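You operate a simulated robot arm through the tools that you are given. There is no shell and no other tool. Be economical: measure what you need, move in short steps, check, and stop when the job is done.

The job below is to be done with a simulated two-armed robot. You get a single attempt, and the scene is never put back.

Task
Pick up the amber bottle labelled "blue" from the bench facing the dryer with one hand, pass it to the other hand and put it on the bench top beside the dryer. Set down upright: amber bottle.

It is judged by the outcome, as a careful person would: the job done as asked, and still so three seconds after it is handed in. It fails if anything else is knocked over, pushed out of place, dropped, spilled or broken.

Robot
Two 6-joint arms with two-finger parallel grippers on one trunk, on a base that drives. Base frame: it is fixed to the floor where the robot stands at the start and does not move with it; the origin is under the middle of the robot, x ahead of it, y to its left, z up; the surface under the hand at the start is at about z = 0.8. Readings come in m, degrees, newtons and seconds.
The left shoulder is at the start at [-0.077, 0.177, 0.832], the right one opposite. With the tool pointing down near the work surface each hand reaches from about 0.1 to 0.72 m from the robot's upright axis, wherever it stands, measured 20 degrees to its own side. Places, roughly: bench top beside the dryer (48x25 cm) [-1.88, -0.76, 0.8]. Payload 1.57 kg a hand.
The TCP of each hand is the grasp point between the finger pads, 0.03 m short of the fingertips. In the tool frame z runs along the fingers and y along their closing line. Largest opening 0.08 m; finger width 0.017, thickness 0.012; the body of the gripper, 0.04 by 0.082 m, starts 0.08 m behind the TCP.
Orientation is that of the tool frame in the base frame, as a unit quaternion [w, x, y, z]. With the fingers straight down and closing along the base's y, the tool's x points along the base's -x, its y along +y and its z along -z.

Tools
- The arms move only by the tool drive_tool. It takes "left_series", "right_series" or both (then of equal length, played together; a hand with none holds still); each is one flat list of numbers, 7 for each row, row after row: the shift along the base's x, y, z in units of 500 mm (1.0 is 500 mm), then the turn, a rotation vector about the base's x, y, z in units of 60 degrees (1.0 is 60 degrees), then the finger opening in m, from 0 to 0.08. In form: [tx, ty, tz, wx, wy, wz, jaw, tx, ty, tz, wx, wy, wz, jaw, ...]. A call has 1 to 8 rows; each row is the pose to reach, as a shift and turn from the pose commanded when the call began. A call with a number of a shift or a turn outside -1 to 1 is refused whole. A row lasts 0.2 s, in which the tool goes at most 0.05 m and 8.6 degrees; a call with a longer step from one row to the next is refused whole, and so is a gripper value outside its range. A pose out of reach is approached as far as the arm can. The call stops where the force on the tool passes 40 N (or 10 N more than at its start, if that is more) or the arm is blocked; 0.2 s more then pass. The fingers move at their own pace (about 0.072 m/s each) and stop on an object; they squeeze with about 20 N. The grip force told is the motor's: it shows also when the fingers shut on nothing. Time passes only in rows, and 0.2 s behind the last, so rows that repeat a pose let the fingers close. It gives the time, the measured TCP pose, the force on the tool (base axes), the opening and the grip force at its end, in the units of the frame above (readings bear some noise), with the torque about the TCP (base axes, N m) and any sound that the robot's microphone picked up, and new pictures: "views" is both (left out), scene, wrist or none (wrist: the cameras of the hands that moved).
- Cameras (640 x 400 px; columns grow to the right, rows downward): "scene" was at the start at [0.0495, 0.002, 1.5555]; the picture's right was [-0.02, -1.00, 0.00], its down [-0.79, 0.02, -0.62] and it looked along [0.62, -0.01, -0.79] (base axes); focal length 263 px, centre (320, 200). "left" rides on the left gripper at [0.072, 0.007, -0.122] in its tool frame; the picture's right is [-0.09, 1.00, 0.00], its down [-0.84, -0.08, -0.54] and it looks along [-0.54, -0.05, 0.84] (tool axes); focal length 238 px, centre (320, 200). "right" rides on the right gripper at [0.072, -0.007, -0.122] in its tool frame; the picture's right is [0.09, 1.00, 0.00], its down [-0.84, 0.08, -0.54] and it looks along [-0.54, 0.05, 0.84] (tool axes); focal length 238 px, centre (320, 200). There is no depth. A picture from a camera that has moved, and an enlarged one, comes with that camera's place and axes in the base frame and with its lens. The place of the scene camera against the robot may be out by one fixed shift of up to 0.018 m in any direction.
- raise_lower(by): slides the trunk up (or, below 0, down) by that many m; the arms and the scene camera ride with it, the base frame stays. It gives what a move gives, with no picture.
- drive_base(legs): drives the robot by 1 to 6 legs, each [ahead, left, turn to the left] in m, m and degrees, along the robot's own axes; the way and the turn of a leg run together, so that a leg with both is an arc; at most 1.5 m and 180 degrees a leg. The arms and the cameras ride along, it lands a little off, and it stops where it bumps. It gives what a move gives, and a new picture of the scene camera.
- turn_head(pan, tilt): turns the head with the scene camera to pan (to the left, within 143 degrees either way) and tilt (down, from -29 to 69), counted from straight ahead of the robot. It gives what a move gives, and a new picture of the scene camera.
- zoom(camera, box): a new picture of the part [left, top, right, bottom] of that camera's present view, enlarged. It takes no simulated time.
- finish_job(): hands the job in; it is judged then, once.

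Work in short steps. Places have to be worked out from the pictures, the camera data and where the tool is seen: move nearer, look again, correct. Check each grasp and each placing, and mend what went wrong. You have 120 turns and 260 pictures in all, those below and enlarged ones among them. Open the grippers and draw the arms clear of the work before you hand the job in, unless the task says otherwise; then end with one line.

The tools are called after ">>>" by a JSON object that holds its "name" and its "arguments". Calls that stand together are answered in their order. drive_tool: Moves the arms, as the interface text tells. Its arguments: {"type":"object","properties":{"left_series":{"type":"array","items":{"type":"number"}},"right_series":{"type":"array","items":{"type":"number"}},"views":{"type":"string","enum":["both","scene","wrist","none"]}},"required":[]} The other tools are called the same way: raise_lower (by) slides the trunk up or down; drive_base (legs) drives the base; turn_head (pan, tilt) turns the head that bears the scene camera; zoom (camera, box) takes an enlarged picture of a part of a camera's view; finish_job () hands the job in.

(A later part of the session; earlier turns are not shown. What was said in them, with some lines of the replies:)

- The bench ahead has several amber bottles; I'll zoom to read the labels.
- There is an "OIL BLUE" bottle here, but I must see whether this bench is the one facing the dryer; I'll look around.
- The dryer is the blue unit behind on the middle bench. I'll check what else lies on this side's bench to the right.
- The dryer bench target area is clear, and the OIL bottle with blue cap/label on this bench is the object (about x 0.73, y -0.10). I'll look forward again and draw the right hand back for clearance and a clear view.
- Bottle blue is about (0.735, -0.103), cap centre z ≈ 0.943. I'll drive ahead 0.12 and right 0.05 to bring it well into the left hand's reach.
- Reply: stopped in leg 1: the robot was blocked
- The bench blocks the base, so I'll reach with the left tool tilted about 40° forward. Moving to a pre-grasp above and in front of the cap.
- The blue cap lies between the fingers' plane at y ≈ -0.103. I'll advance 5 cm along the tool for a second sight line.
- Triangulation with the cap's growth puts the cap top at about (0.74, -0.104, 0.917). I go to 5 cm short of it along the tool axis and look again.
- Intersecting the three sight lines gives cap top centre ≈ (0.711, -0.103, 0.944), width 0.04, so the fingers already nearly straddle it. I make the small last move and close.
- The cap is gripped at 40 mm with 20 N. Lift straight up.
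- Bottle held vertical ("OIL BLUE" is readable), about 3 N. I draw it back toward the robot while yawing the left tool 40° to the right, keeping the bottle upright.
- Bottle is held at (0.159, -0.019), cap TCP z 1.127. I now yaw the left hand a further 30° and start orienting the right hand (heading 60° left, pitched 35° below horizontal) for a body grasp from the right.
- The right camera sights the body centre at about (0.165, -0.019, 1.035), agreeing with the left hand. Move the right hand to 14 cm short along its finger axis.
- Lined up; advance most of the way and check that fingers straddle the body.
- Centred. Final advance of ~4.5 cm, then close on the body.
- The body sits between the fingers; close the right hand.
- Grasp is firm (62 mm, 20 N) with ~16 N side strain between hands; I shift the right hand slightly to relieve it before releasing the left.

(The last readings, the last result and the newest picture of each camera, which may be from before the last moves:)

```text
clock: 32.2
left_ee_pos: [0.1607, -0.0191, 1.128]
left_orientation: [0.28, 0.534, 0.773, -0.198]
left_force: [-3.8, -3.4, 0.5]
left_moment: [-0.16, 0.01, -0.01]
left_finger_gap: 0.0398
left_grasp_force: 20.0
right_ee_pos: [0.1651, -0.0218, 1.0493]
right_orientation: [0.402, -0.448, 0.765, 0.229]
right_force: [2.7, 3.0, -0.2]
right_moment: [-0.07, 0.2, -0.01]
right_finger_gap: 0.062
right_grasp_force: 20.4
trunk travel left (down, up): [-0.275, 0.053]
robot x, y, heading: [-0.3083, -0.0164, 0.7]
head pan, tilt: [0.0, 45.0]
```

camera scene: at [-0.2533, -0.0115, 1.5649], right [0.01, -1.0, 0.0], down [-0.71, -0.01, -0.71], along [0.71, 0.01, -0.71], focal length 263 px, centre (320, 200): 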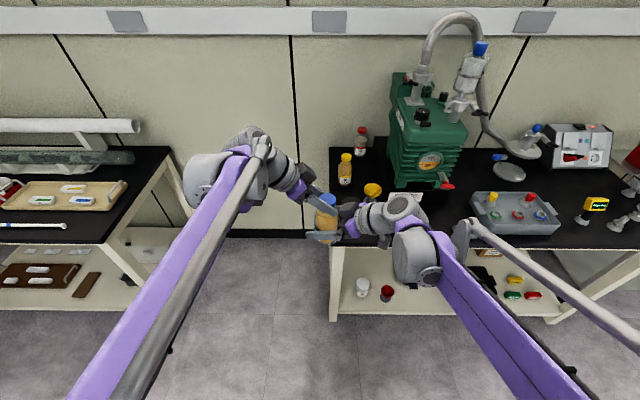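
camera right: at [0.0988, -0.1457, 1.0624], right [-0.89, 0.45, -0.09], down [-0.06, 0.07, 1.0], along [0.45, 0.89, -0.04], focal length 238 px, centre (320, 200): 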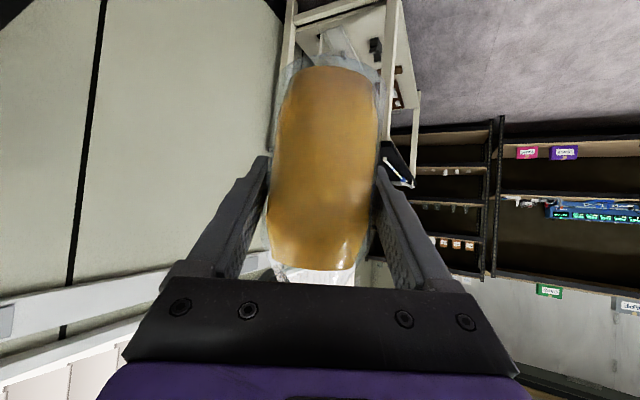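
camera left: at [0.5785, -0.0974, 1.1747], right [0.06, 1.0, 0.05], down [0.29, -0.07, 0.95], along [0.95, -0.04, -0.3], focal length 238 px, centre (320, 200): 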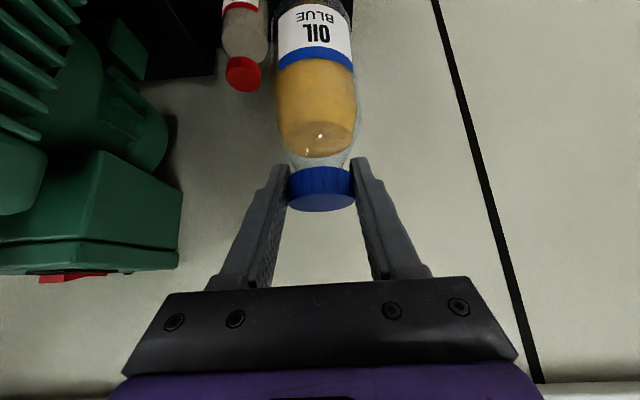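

Strain is mostly gone. Open the left hand and watch the right hand's load take over.

>>> {"name": "drive_tool", "arguments": {"left_series": [0, 0, 0, 0, 0, 0, 0.06, 0, 0, 0, 0, 0, 0, 0.08, 0, 0, 0, 0, 0, 0, 0.08]}}

```text
clock: 33.0
left_ee_pos: [0.1601, -0.0196, 1.1267]
left_orientation: [0.28, 0.534, 0.773, -0.198]
left_force: [0.6, -0.6, -0.3]
left_moment: [0.01, 0.02, 0.04]
left_finger_gap: 0.0797
left_grasp_force: 0.0
right_ee_pos: [0.1639, -0.0215, 1.0507]
right_orientation: [0.402, -0.448, 0.765, 0.229]
right_force: [0.1, 0.2, -0.3]
right_moment: [0.0, -0.01, 0.03]
right_finger_gap: 0.0612
right_grasp_force: 19.7
trunk travel left (down, up): [-0.275, 0.053]
robot x, y, heading: [-0.309, -0.0125, 0.7]
head pan, tilt: [0.0, 45.0]
camera scene: at [-0.2521, -0.011, 1.5649], right [0.01, -1.0, 0.0], down [-0.71, -0.01, -0.71], along [0.71, 0.01, -0.71], focal length 263 px, centre (320, 200)
camera left: at [0.12, 0.1092, 1.1735], right [0.96, 0.28, 0.05], down [0.04, -0.3, 0.95], along [0.28, -0.91, -0.3], focal length 238 px, centre (320, 200)
```

scene: 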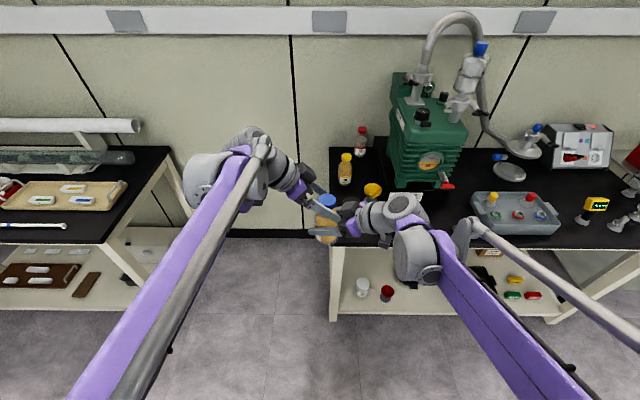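
left: 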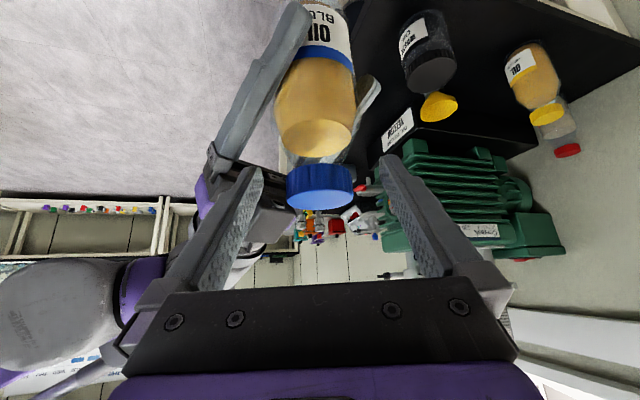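

The right hand holds it. Retract the left hand back along its finger axis.

>>> {"name": "drive_tool", "arguments": {"left_series": [-0.018, 0.048, 0.061, 0, 0, 0, 0.08, -0.036, 0.097, 0.123, 0, 0, 0, 0.08, -0.053, 0.145, 0.184, 0, 0, 0, 0.08]}}

```text
clock: 33.8
left_ee_pos: [0.1314, 0.0531, 1.2192]
left_orientation: [0.28, 0.534, 0.773, -0.198]
left_force: [0.1, -0.1, -0.3]
left_moment: [0.01, 0.01, 0.0]
left_finger_gap: 0.0803
left_grasp_force: 0.0
right_ee_pos: [0.1645, -0.0217, 1.0509]
right_orientation: [0.401, -0.449, 0.765, 0.229]
right_force: [0.0, 0.3, -1.1]
right_moment: [0.03, -0.04, 0.0]
right_finger_gap: 0.0615
right_grasp_force: 20.0
trunk travel left (down, up): [-0.275, 0.053]
robot x, y, heading: [-0.3064, -0.0152, 0.6]
head pan, tilt: [0.0, 45.0]
camera scene: at [-0.2526, -0.0106, 1.5649], right [0.01, -1.0, 0.0], down [-0.71, -0.01, -0.71], along [0.71, 0.01, -0.71], focal length 263 px, centre (320, 200)
camera left: at [0.0909, 0.1807, 1.2653], right [0.96, 0.28, 0.05], down [0.04, -0.3, 0.95], along [0.28, -0.91, -0.29], focal length 238 px, centre (320, 200)
```

scene: 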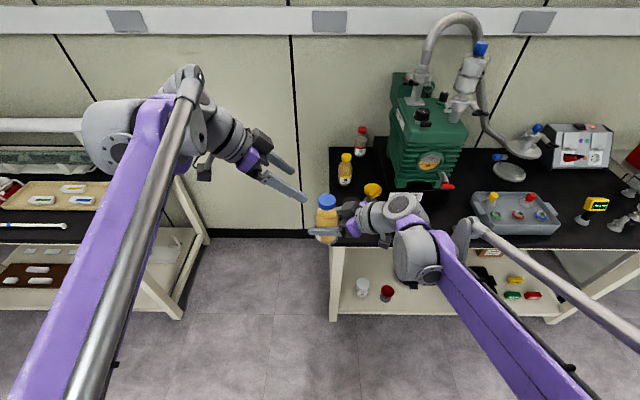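
left: 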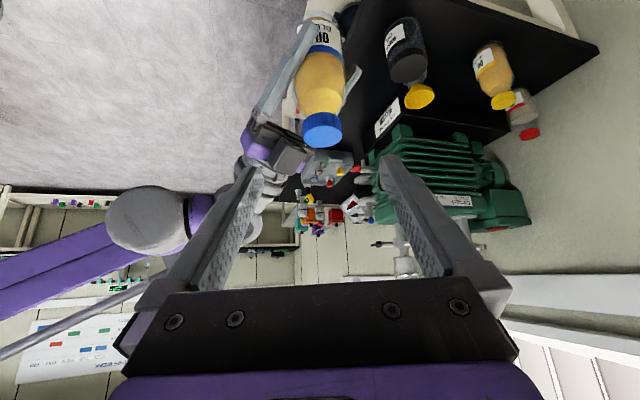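

Handover complete. I fold the left hand back out of the way, then turn clockwise and drive toward the dryer bench.

>>> {"name": "drive_tool", "arguments": {"left_series": [-0.04, 0.06, 0, 0, 0, 0, 0.08, -0.1, 0.12, 0, 0, 0, 0, 0.08, -0.16, 0.18, 0, 0, 0, 0, 0.08, -0.22, 0.24, 0, 0, 0, 0, 0.08, -0.28, 0.28, 0, 0, 0, 0, 0.08, -0.34, 0.32, 0, 0, 0, 0, 0.08], "views": "none"}}

>>> {"name": "drive_base", "arguments": {"legs": [[0, 0, -90]]}}

```text
clock: 35.2
left_ee_pos: [-0.0386, 0.2138, 1.2201]
left_orientation: [0.279, 0.535, 0.772, -0.199]
left_force: [0.4, 0.8, -0.1]
left_moment: [-0.02, 0.0, -0.02]
left_finger_gap: 0.0801
left_grasp_force: 0.1
right_ee_pos: [0.1647, -0.0212, 1.0506]
right_orientation: [0.402, -0.448, 0.765, 0.229]
right_force: [0.3, -1.0, 0.4]
right_moment: [0.0, -0.06, -0.02]
right_finger_gap: 0.0611
right_grasp_force: 20.0
trunk travel left (down, up): [-0.275, 0.053]
robot x, y, heading: [-0.3067, -0.0129, 0.7]
head pan, tilt: [0.0, 45.0]
```

```text
clock: 39.4
left_ee_pos: [-0.0801, -0.2864, 1.2198]
left_orientation: [0.057, 0.925, 0.167, -0.337]
left_force: [-0.4, -0.1, 0.5]
left_moment: [-0.02, 0.03, -0.03]
left_finger_gap: 0.08
left_grasp_force: 0.1
right_ee_pos: [-0.3143, -0.4865, 1.0509]
right_orientation: [0.447, 0.224, 0.857, -0.123]
right_force: [0.8, -0.7, 0.1]
right_moment: [0.0, 0.04, 0.01]
right_finger_gap: 0.0614
right_grasp_force: 19.4
trunk travel left (down, up): [-0.275, 0.053]
robot x, y, heading: [-0.306, -0.0155, -89.3]
head pan, tilt: [0.0, 45.0]
camera scene: at [-0.2921, -0.0518, 1.5649], right [-1.0, -0.01, 0.0], down [-0.01, 0.71, -0.71], along [0.01, -0.71, -0.71], focal length 263 px, centre (320, 200)
```

scene: 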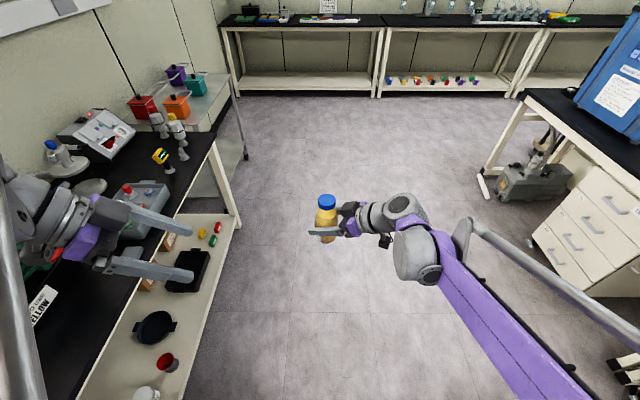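

Path is clear. Drive ahead 0.74 and turn clockwise again to face the dryer bench.

>>> {"name": "drive_base", "arguments": {"legs": [[0.72, 0, 0], [0, 0, -90.5]]}}

```text
clock: 47.2
left_ee_pos: [-0.5819, -0.9478, 1.2198]
left_orientation: [-0.203, 0.763, -0.549, -0.275]
left_force: [0.1, -0.5, -0.6]
left_moment: [-0.01, -0.01, 0.01]
left_finger_gap: 0.0797
left_grasp_force: 0.1
right_ee_pos: [-0.7746, -0.705, 1.0511]
right_orientation: [0.221, 0.774, 0.433, -0.406]
right_force: [-0.3, 0.4, -0.4]
right_moment: [-0.04, 0.02, 0.0]
right_finger_gap: 0.0612
right_grasp_force: 19.9
trunk travel left (down, up): [-0.275, 0.053]
robot x, y, heading: [-0.3013, -0.7339, 178.3]
head pan, tilt: [0.0, 45.0]
camera scene: at [-0.327, -0.7256, 1.5649], right [0.03, 1.0, 0.0], down [0.71, -0.02, -0.71], along [-0.71, 0.02, -0.71], focal length 263 px, centre (320, 200)
```

scene: 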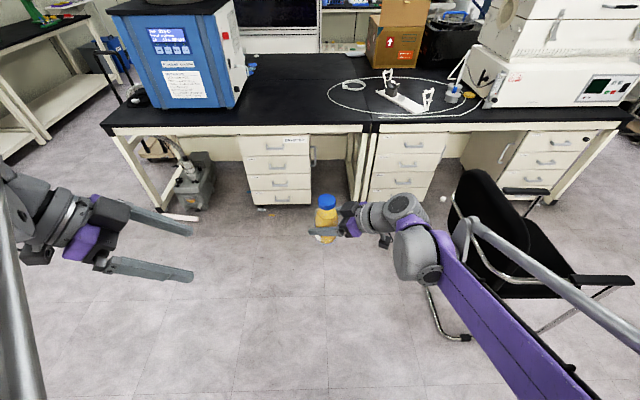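

The bench's free part beside the dryer is at about x -1.70 to -2.1, y -1.0 to -0.5. Chair is well to the right. Drive ahead 0.98 with slight left shift.

>>> {"name": "drive_base", "arguments": {"legs": [[0.98, 0.07, 1.7]]}}

>>> {"name": "turn_head", "arguments": {"pan": 0, "tilt": 55}}

```text
clock: 52.4
left_ee_pos: [-1.556, -1.0205, 1.2194]
left_orientation: [-0.2, 0.771, -0.536, -0.278]
left_force: [0.2, -0.6, 0.3]
left_moment: [-0.03, -0.02, -0.01]
left_finger_gap: 0.0798
left_grasp_force: 0.0
right_ee_pos: [-1.7571, -0.7837, 1.0498]
right_orientation: [0.228, 0.766, 0.446, -0.402]
right_force: [0.8, 0.1, -0.7]
right_moment: [-0.02, 0.01, -0.03]
right_finger_gap: 0.0613
right_grasp_force: 20.3
trunk travel left (down, up): [-0.275, 0.053]
robot x, y, heading: [-1.2837, -0.7928, -179.7]
head pan, tilt: [0.0, 45.0]
camera scene: at [-1.3088, -0.7899, 1.5649], right [-0.01, 1.0, 0.0], down [0.71, 0.01, -0.71], along [-0.71, -0.01, -0.71], focal length 263 px, centre (320, 200)
```

scene: 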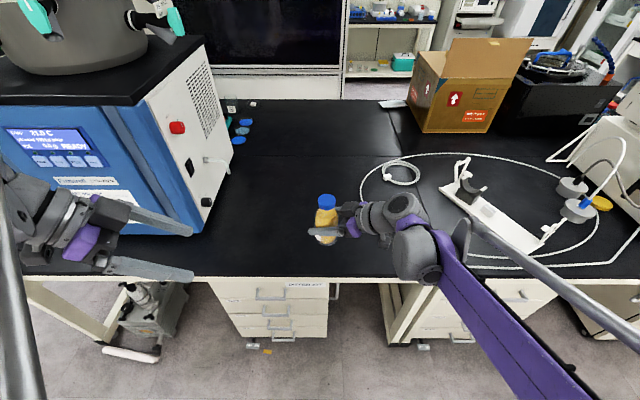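

```text
clock: 53.1
left_ee_pos: [-1.5551, -1.0193, 1.2194]
left_orientation: [-0.2, 0.771, -0.537, -0.278]
left_force: [-0.3, 0.2, 0.1]
left_moment: [-0.01, 0.0, -0.03]
left_finger_gap: 0.0801
left_grasp_force: 0.0
right_ee_pos: [-1.7576, -0.7838, 1.0498]
right_orientation: [0.228, 0.766, 0.446, -0.403]
right_force: [0.2, -0.1, 0.3]
right_moment: [0.0, -0.02, 0.0]
right_finger_gap: 0.0612
right_grasp_force: 19.5
trunk travel left (down, up): [-0.275, 0.053]
robot x, y, heading: [-1.2852, -0.7885, -179.9]
head pan, tilt: [0.0, 55.0]
camera scene: at [-1.2996, -0.7899, 1.5515], right [-0.01, 1.0, 0.0], down [0.82, 0.01, -0.57], along [-0.57, 0.0, -0.82], focal length 263 px, centre (320, 200)
```

scene: 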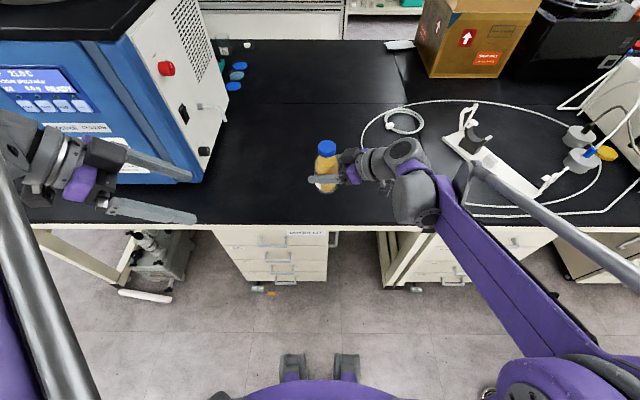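

Target spot ≈ (-1.86, -0.80), clear of dryer and tube. Move forward while yawing the right hand 30° clockwise so it comes from the robot's side.

>>> {"name": "drive_tool", "arguments": {"right_series": [-0.05, -0.008, 0, 0, 0, -0.125, 0.04, -0.1, -0.016, 0, 0, 0, -0.25, 0.04, -0.15, -0.024, 0, 0, 0, -0.375, 0.04, -0.206, -0.032, 0, 0, 0, -0.5, 0.04]}}

>>> {"name": "zoom", "arguments": {"camera": "scene", "box": [260, 90, 440, 230]}}

```text
clock: 54.1
left_ee_pos: [-1.5568, -1.0201, 1.2192]
left_orientation: [-0.2, 0.771, -0.536, -0.279]
left_force: [-0.6, 0.1, 0.0]
left_moment: [-0.01, -0.05, 0.02]
left_finger_gap: 0.08
left_grasp_force: 0.0
right_ee_pos: [-1.8602, -0.8007, 1.0506]
right_orientation: [0.117, 0.855, 0.234, -0.448]
right_force: [0.2, -0.5, -0.3]
right_moment: [-0.03, 0.04, -0.02]
right_finger_gap: 0.0615
right_grasp_force: 19.6
trunk travel left (down, up): [-0.275, 0.053]
robot x, y, heading: [-1.2818, -0.7957, -179.6]
head pan, tilt: [0.0, 55.0]
camera scene: at [-1.3007, -0.7904, 1.5515], right [-0.01, 1.0, 0.0], down [0.82, 0.01, -0.57], along [-0.57, 0.0, -0.82], focal length 263 px, centre (320, 200)
camera right: at [-1.7421, -0.7238, 1.0622], right [0.54, -0.83, -0.09], down [0.01, -0.09, 1.0], along [-0.84, -0.54, -0.04], focal length 238 px, centre (320, 200)
```

scene: 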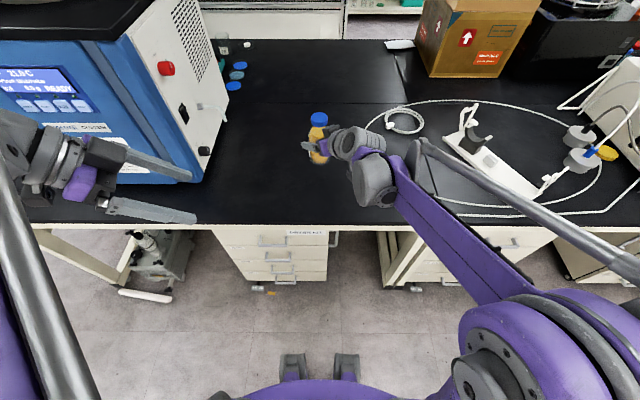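
right: 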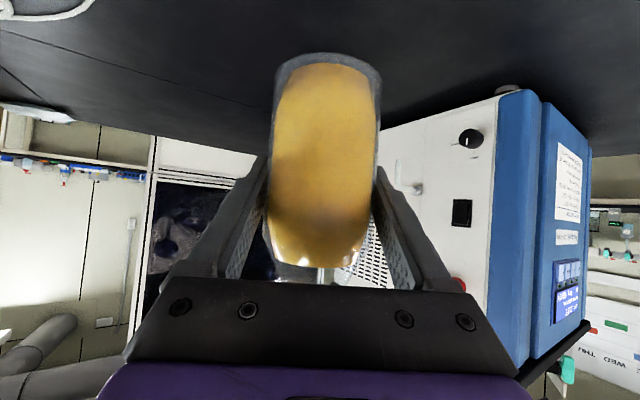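

```text
2.86 times, centred on (350, 160) of scene
camera zoom: at [-1.3007, -0.7904, 1.5515], right [-0.01, 1.0, 0.0], down [0.82, 0.01, -0.57], along [-0.57, 0.0, -0.82], focal length 751 px, centre (234, 314)
```

zoom: 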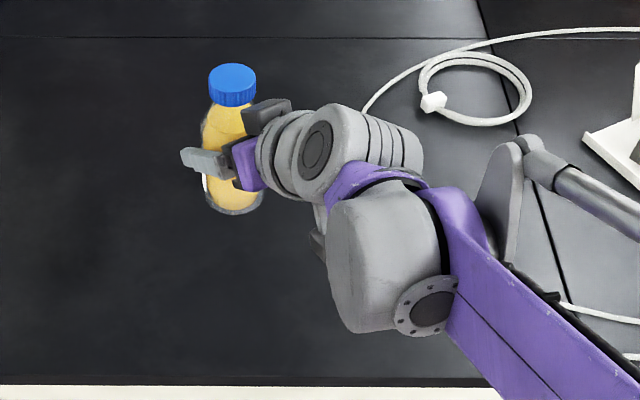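

Bottle near-upright over the clear area. Descend 14 cm and check clearances.

>>> {"name": "drive_tool", "arguments": {"right_series": [0, 0, -0.09, 0, 0, 0, 0.04, 0, 0, -0.18, 0, 0, 0, 0.04, 0, 0, -0.28, 0, 0, 0, 0.04]}}

>>> {"name": "zoom", "arguments": {"camera": "scene", "box": [260, 90, 440, 250]}}

```text
clock: 54.9
left_ee_pos: [-1.5564, -1.0213, 1.2196]
left_orientation: [-0.199, 0.772, -0.536, -0.278]
left_force: [-0.1, -0.9, -0.1]
left_moment: [0.0, 0.02, 0.0]
left_finger_gap: 0.0802
left_grasp_force: 0.1
right_ee_pos: [-1.8592, -0.8015, 0.906]
right_orientation: [0.116, 0.855, 0.233, -0.448]
right_force: [0.2, -0.3, -0.1]
right_moment: [0.0, 0.03, 0.03]
right_finger_gap: 0.0612
right_grasp_force: 20.1
trunk travel left (down, up): [-0.275, 0.053]
robot x, y, heading: [-1.2824, -0.7953, -179.6]
head pan, tilt: [0.0, 55.0]
camera scene: at [-1.3006, -0.7898, 1.5514], right [-0.01, 1.0, 0.0], down [0.82, 0.01, -0.57], along [-0.57, 0.0, -0.82], focal length 263 px, centre (320, 200)
camera right: at [-1.7402, -0.7235, 0.9198], right [0.55, -0.83, -0.09], down [0.01, -0.09, 1.0], along [-0.84, -0.54, -0.04], focal length 238 px, centre (320, 200)
```

scene: 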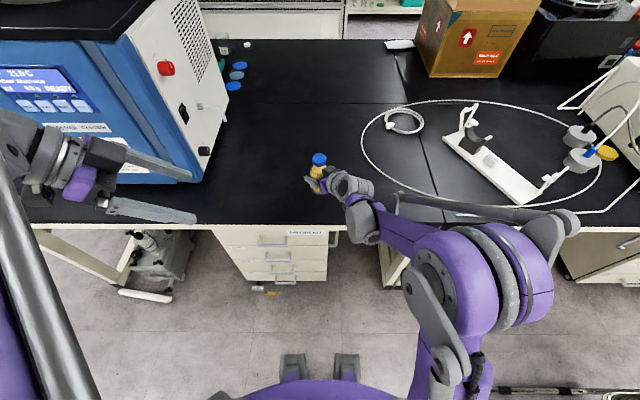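
right: 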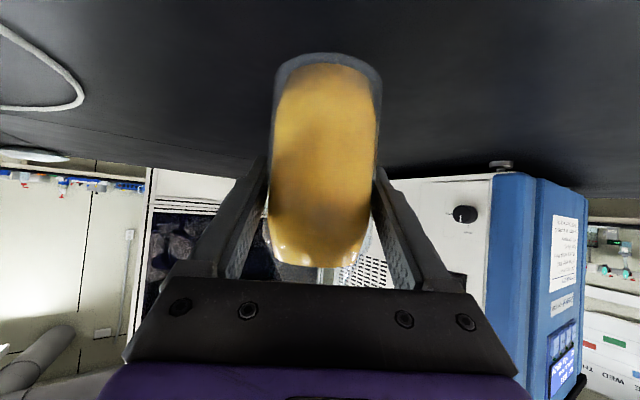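

```text
2.50 times, centred on (350, 170) of scene
camera zoom: at [-1.3006, -0.7898, 1.5514], right [-0.01, 1.0, 0.0], down [0.82, 0.01, -0.57], along [-0.57, 0.0, -0.82], focal length 657 px, centre (245, 275)
```

zoom: 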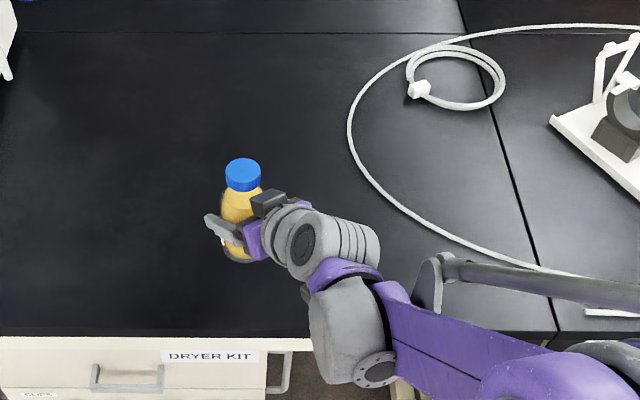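

Clearances are fine. Descend to just above expected contact (TCP ≈ 0.868).

>>> {"name": "drive_tool", "arguments": {"right_series": [0, 0, -0.03, 0, 0, 0, 0.04, 0, 0, -0.055, 0, 0, 0, 0.04, 0, 0, -0.076, 0, 0, 0, 0.04]}}

>>> {"name": "zoom", "arguments": {"camera": "scene", "box": [260, 90, 440, 250]}}

```text
clock: 55.7
left_ee_pos: [-1.5563, -1.0197, 1.2199]
left_orientation: [-0.2, 0.771, -0.537, -0.279]
left_force: [0.1, -0.5, 0.3]
left_moment: [0.0, 0.02, 0.01]
left_finger_gap: 0.0799
left_grasp_force: 0.1
right_ee_pos: [-1.8575, -0.801, 0.872]
right_orientation: [0.117, 0.855, 0.234, -0.448]
right_force: [-0.2, -0.5, 0.1]
right_moment: [0.03, -0.01, 0.02]
right_finger_gap: 0.0612
right_grasp_force: 19.5
trunk travel left (down, up): [-0.275, 0.053]
robot x, y, heading: [-1.2811, -0.7936, -179.5]
head pan, tilt: [0.0, 55.0]
camera scene: at [-1.2997, -0.7899, 1.5515], right [-0.01, 1.0, 0.0], down [0.82, 0.01, -0.57], along [-0.57, 0.0, -0.82], focal length 263 px, centre (320, 200)
camera right: at [-1.7401, -0.723, 0.8841], right [0.55, -0.83, -0.09], down [0.01, -0.09, 1.0], along [-0.84, -0.54, -0.04], focal length 238 px, centre (320, 200)
```

scene: 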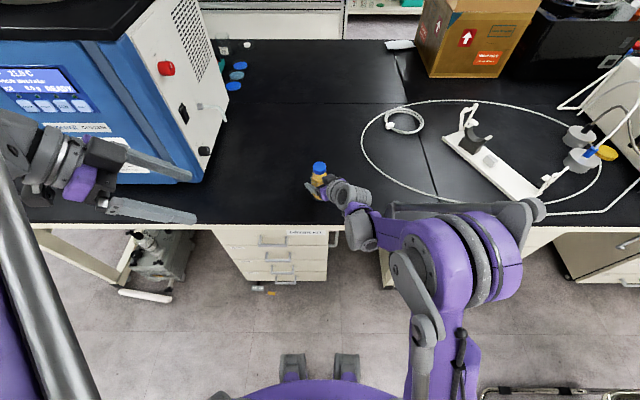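
right: 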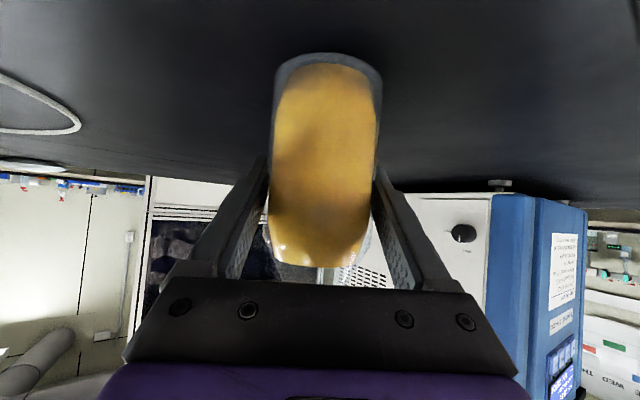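

```text
2.50 times, centred on (350, 170) of scene
camera zoom: at [-1.2997, -0.7899, 1.5515], right [-0.01, 1.0, 0.0], down [0.82, 0.01, -0.57], along [-0.57, 0.0, -0.82], focal length 657 px, centre (245, 275)
```

zoom: 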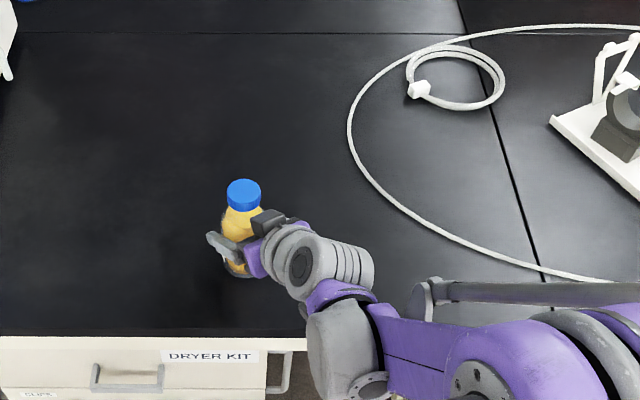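

No contact yet; lower in small steps watching vertical force.

>>> {"name": "drive_tool", "arguments": {"right_series": [0, 0, -0.006, 0, 0, 0, 0.04, 0, 0, -0.012, 0, 0, 0, 0.04], "views": "none"}}

>>> {"name": "drive_tool", "arguments": {"right_series": [0, 0, -0.004, 0, 0, 0, 0.04, 0, 0, -0.008, 0, 0, 0, 0.04], "views": "none"}}

```text
clock: 56.3
left_ee_pos: [-1.5568, -1.021, 1.22]
left_orientation: [-0.2, 0.771, -0.537, -0.279]
left_force: [-1.1, -0.6, 0.4]
left_moment: [0.03, -0.02, 0.03]
left_finger_gap: 0.08
left_grasp_force: 0.1
right_ee_pos: [-1.8592, -0.7999, 0.8654]
right_orientation: [0.116, 0.855, 0.232, -0.448]
right_force: [0.1, 0.3, 0.2]
right_moment: [-0.05, 0.02, 0.0]
right_finger_gap: 0.0615
right_grasp_force: 20.1
trunk travel left (down, up): [-0.275, 0.053]
robot x, y, heading: [-1.2832, -0.7945, -179.7]
head pan, tilt: [0.0, 55.0]
```

```text
clock: 56.9
left_ee_pos: [-1.5556, -1.0199, 1.2191]
left_orientation: [-0.199, 0.772, -0.536, -0.279]
left_force: [0.3, -0.6, 0.1]
left_moment: [-0.02, 0.03, 0.01]
left_finger_gap: 0.0798
left_grasp_force: 0.0
right_ee_pos: [-1.8597, -0.7998, 0.8641]
right_orientation: [0.116, 0.855, 0.233, -0.448]
right_force: [-0.7, -0.1, 1.0]
right_moment: [-0.1, 0.06, -0.03]
right_finger_gap: 0.0615
right_grasp_force: 19.9
trunk travel left (down, up): [-0.275, 0.053]
robot x, y, heading: [-1.2854, -0.7941, -179.7]
head pan, tilt: [0.0, 55.0]
```

Contact may be starting; another 3 mm.

>>> {"name": "drive_tool", "arguments": {"right_series": [0, 0, -0.003, 0, 0, 0, 0.04, 0, 0, -0.006, 0, 0, 0, 0.04], "views": "wrist"}}

```text
clock: 57.5
left_ee_pos: [-1.5544, -1.0195, 1.2189]
left_orientation: [-0.2, 0.77, -0.537, -0.279]
left_force: [0.3, -1.0, -0.7]
left_moment: [0.0, -0.03, 0.04]
left_finger_gap: 0.0799
left_grasp_force: 0.1
right_ee_pos: [-1.8595, -0.8002, 0.8598]
right_orientation: [0.115, 0.855, 0.232, -0.449]
right_force: [-0.7, 1.4, 13.2]
right_moment: [-0.18, -0.15, -0.07]
right_finger_gap: 0.0614
right_grasp_force: 19.3
trunk travel left (down, up): [-0.275, 0.053]
robot x, y, heading: [-1.2857, -0.7955, -179.5]
head pan, tilt: [0.0, 55.0]
camera right: at [-1.7405, -0.7225, 0.8721], right [0.54, -0.83, -0.09], down [0.02, -0.09, 1.0], along [-0.84, -0.54, -0.04], focal length 238 px, centre (320, 200)
```

right: 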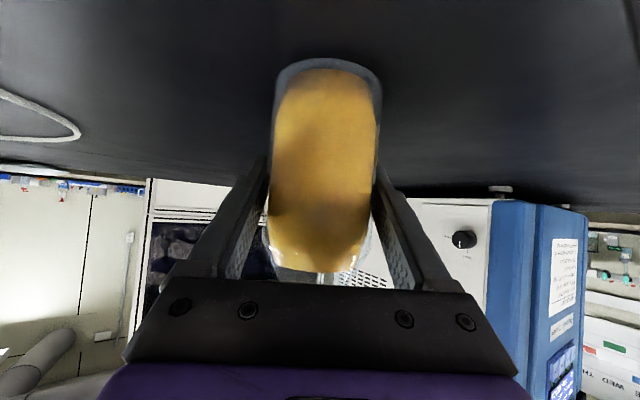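

Contact: 13 N upward, bottle seated. Open the right hand slowly.

>>> {"name": "drive_tool", "arguments": {"right_series": [0, 0, 0, 0, 0, 0, 0.065, 0, 0, 0, 0, 0, 0, 0.07, 0, 0, 0, 0, 0, 0, 0.08, 0, 0, 0, 0, 0, 0, 0.08], "views": "wrist"}}

```text
clock: 58.5
left_ee_pos: [-1.5556, -1.0203, 1.2202]
left_orientation: [-0.199, 0.772, -0.536, -0.28]
left_force: [0.1, 0.8, -0.4]
left_moment: [-0.02, 0.02, 0.03]
left_finger_gap: 0.08
left_grasp_force: 0.0
right_ee_pos: [-1.8575, -0.7997, 0.8587]
right_orientation: [0.116, 0.855, 0.233, -0.448]
right_force: [-0.6, 0.0, -0.8]
right_moment: [0.0, -0.03, 0.02]
right_finger_gap: 0.0798
right_grasp_force: 0.1
trunk travel left (down, up): [-0.275, 0.053]
robot x, y, heading: [-1.2872, -0.7936, -179.6]
head pan, tilt: [0.0, 55.0]
camera right: at [-1.7408, -0.7228, 0.8716], right [0.55, -0.83, -0.09], down [0.01, -0.09, 1.0], along [-0.84, -0.54, -0.04], focal length 238 px, centre (320, 200)
```

right: 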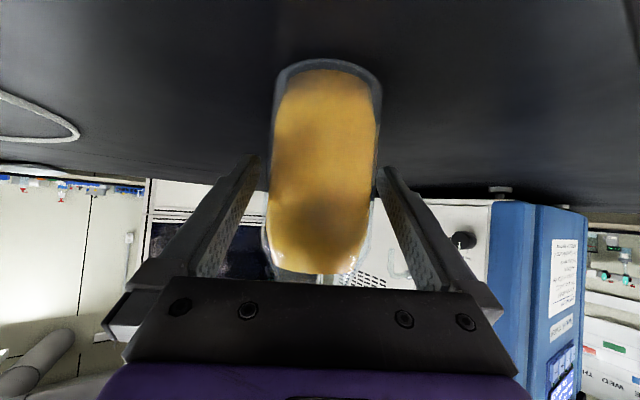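

The bottle stands free. Shift ~2.5 mm to centre the fingers, then retreat along the finger axis.

>>> {"name": "drive_tool", "arguments": {"right_series": [0.003, -0.004, 0, 0, 0, 0, 0.08, 0.032, 0.013, 0.023, 0, 0, 0, 0.08, 0.089, 0.046, 0.069, 0, 0, 0, 0.08, 0.146, 0.079, 0.115, 0, 0, 0, 0.08, 0.203, 0.112, 0.161, 0, 0, 0, 0.08, 0.26, 0.145, 0.22, 0, 0, 0, 0.08]}}

>>> {"name": "zoom", "arguments": {"camera": "scene", "box": [240, 90, 420, 250]}}

```text
clock: 59.9
left_ee_pos: [-1.5548, -1.0206, 1.2201]
left_orientation: [-0.199, 0.771, -0.537, -0.279]
left_force: [0.5, 1.6, -0.5]
left_moment: [-0.01, 0.02, -0.01]
left_finger_gap: 0.08
left_grasp_force: 0.1
right_ee_pos: [-1.7285, -0.7259, 0.9701]
right_orientation: [0.116, 0.855, 0.233, -0.449]
right_force: [0.1, 0.2, 0.8]
right_moment: [0.03, 0.02, 0.0]
right_finger_gap: 0.0802
right_grasp_force: 0.0
trunk travel left (down, up): [-0.275, 0.053]
robot x, y, heading: [-1.2839, -0.7906, -179.7]
head pan, tilt: [0.0, 55.0]
camera scene: at [-1.2973, -0.7896, 1.5514], right [-0.01, 1.0, 0.0], down [0.82, 0.01, -0.57], along [-0.57, 0.0, -0.82], focal length 263 px, centre (320, 200)
camera right: at [-1.6095, -0.6487, 0.9828], right [0.55, -0.83, -0.09], down [0.02, -0.09, 1.0], along [-0.84, -0.54, -0.04], focal length 238 px, centre (320, 200)
```

scene: 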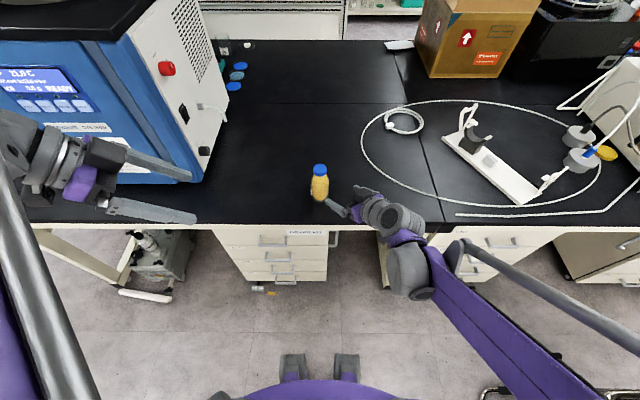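
right: 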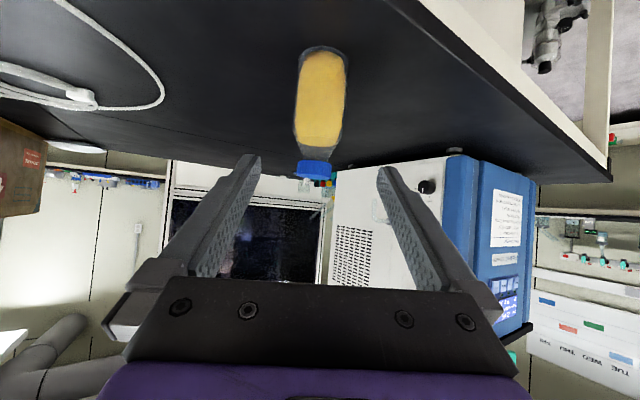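

```text
2.50 times, centred on (330, 170) of scene
camera zoom: at [-1.2973, -0.7896, 1.5514], right [-0.01, 1.0, 0.0], down [0.82, 0.01, -0.57], along [-0.57, 0.0, -0.82], focal length 657 px, centre (295, 275)
```

zoom: 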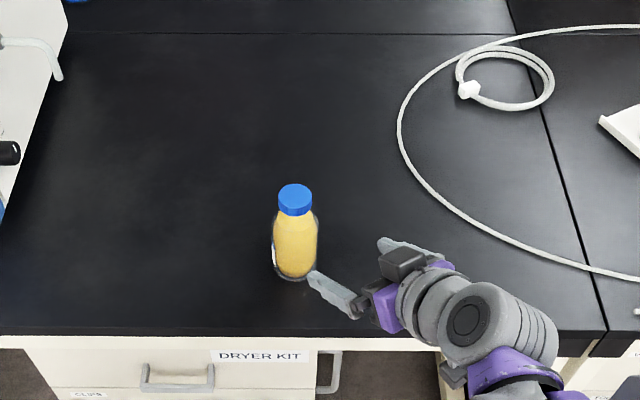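

The bottle stands upright on the bench by the dryer. Draw the right hand up and back, then back off slightly.

>>> {"name": "drive_tool", "arguments": {"right_series": [0.04, 0.02, 0.08, 0, 0, 0, 0.08, 0.1, 0.04, 0.14, 0, 0, 0, 0.08, 0.16, 0.06, 0.2, 0, 0, 0, 0.08, 0.22, 0.08, 0.24, 0, 0, 0, 0.08], "views": "none"}}

>>> {"name": "drive_base", "arguments": {"legs": [[-0.25, 0, 0]]}}

>>> {"name": "zoom", "arguments": {"camera": "scene", "box": [220, 40, 420, 180]}}

```text
clock: 60.9
left_ee_pos: [-1.5544, -1.0216, 1.2188]
left_orientation: [-0.199, 0.771, -0.537, -0.279]
left_force: [0.3, -1.2, -0.3]
left_moment: [0.01, 0.01, -0.02]
left_finger_gap: 0.08
left_grasp_force: 0.1
right_ee_pos: [-1.6175, -0.6886, 1.0903]
right_orientation: [0.116, 0.855, 0.233, -0.448]
right_force: [0.8, 0.1, 0.6]
right_moment: [0.02, -0.01, -0.03]
right_finger_gap: 0.0797
right_grasp_force: 0.1
trunk travel left (down, up): [-0.275, 0.053]
robot x, y, heading: [-1.2854, -0.7912, -179.5]
head pan, tilt: [0.0, 55.0]
```

```text
clock: 62.7
left_ee_pos: [-1.3098, -1.0198, 1.2191]
left_orientation: [-0.198, 0.773, -0.534, -0.279]
left_force: [0.4, -0.4, -1.1]
left_moment: [0.0, 0.01, 0.07]
left_finger_gap: 0.0799
left_grasp_force: 0.2
right_ee_pos: [-1.3739, -0.6883, 1.091]
right_orientation: [0.117, 0.855, 0.236, -0.448]
right_force: [0.6, -0.2, 0.2]
right_moment: [0.02, -0.01, -0.02]
right_finger_gap: 0.0801
right_grasp_force: 0.1
trunk travel left (down, up): [-0.275, 0.053]
robot x, y, heading: [-1.0428, -0.7931, -178.9]
head pan, tilt: [0.0, 55.0]
camera scene: at [-1.0544, -0.7876, 1.5515], right [-0.01, 1.0, 0.0], down [0.82, 0.01, -0.57], along [-0.57, -0.01, -0.82], focal length 263 px, centre (320, 200)
```

scene: 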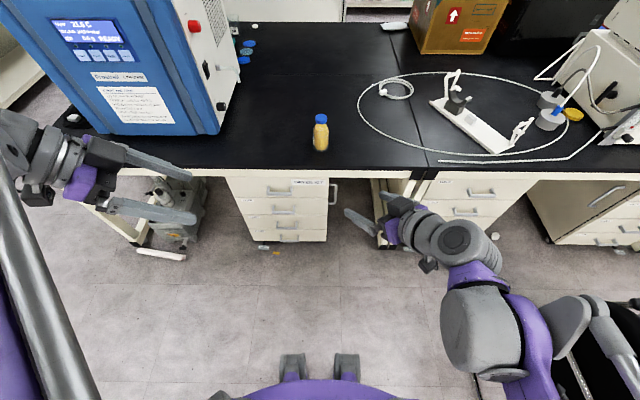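

```text
2.86 times, centred on (320, 110) of scene
camera zoom: at [-1.0544, -0.7876, 1.5515], right [-0.01, 1.0, 0.0], down [0.82, 0.01, -0.57], along [-0.57, -0.01, -0.82], focal length 751 px, centre (320, 457)
```

zoom: 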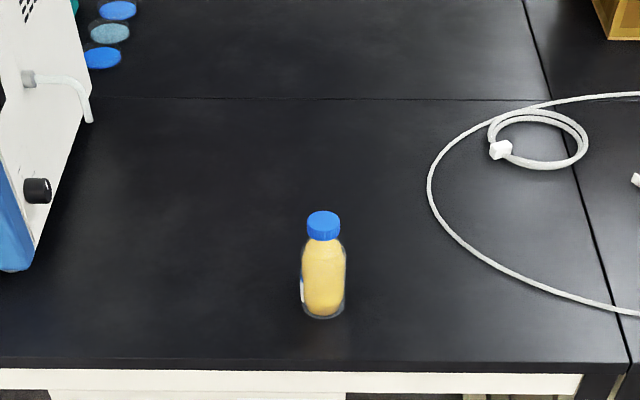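

The bottle stands upright at about (-1.86, -0.80), both grippers are open and clear; hand in.

>>> {"name": "finish_job", "arguments": {}}

```text
The job is handed in.
```

The amber "OIL BLUE" bottle was picked up with the left hand, passed to the right and set upright on the bench top beside the dryer. Nothing else was seen to be disturbed, and both grippers are open and clear.
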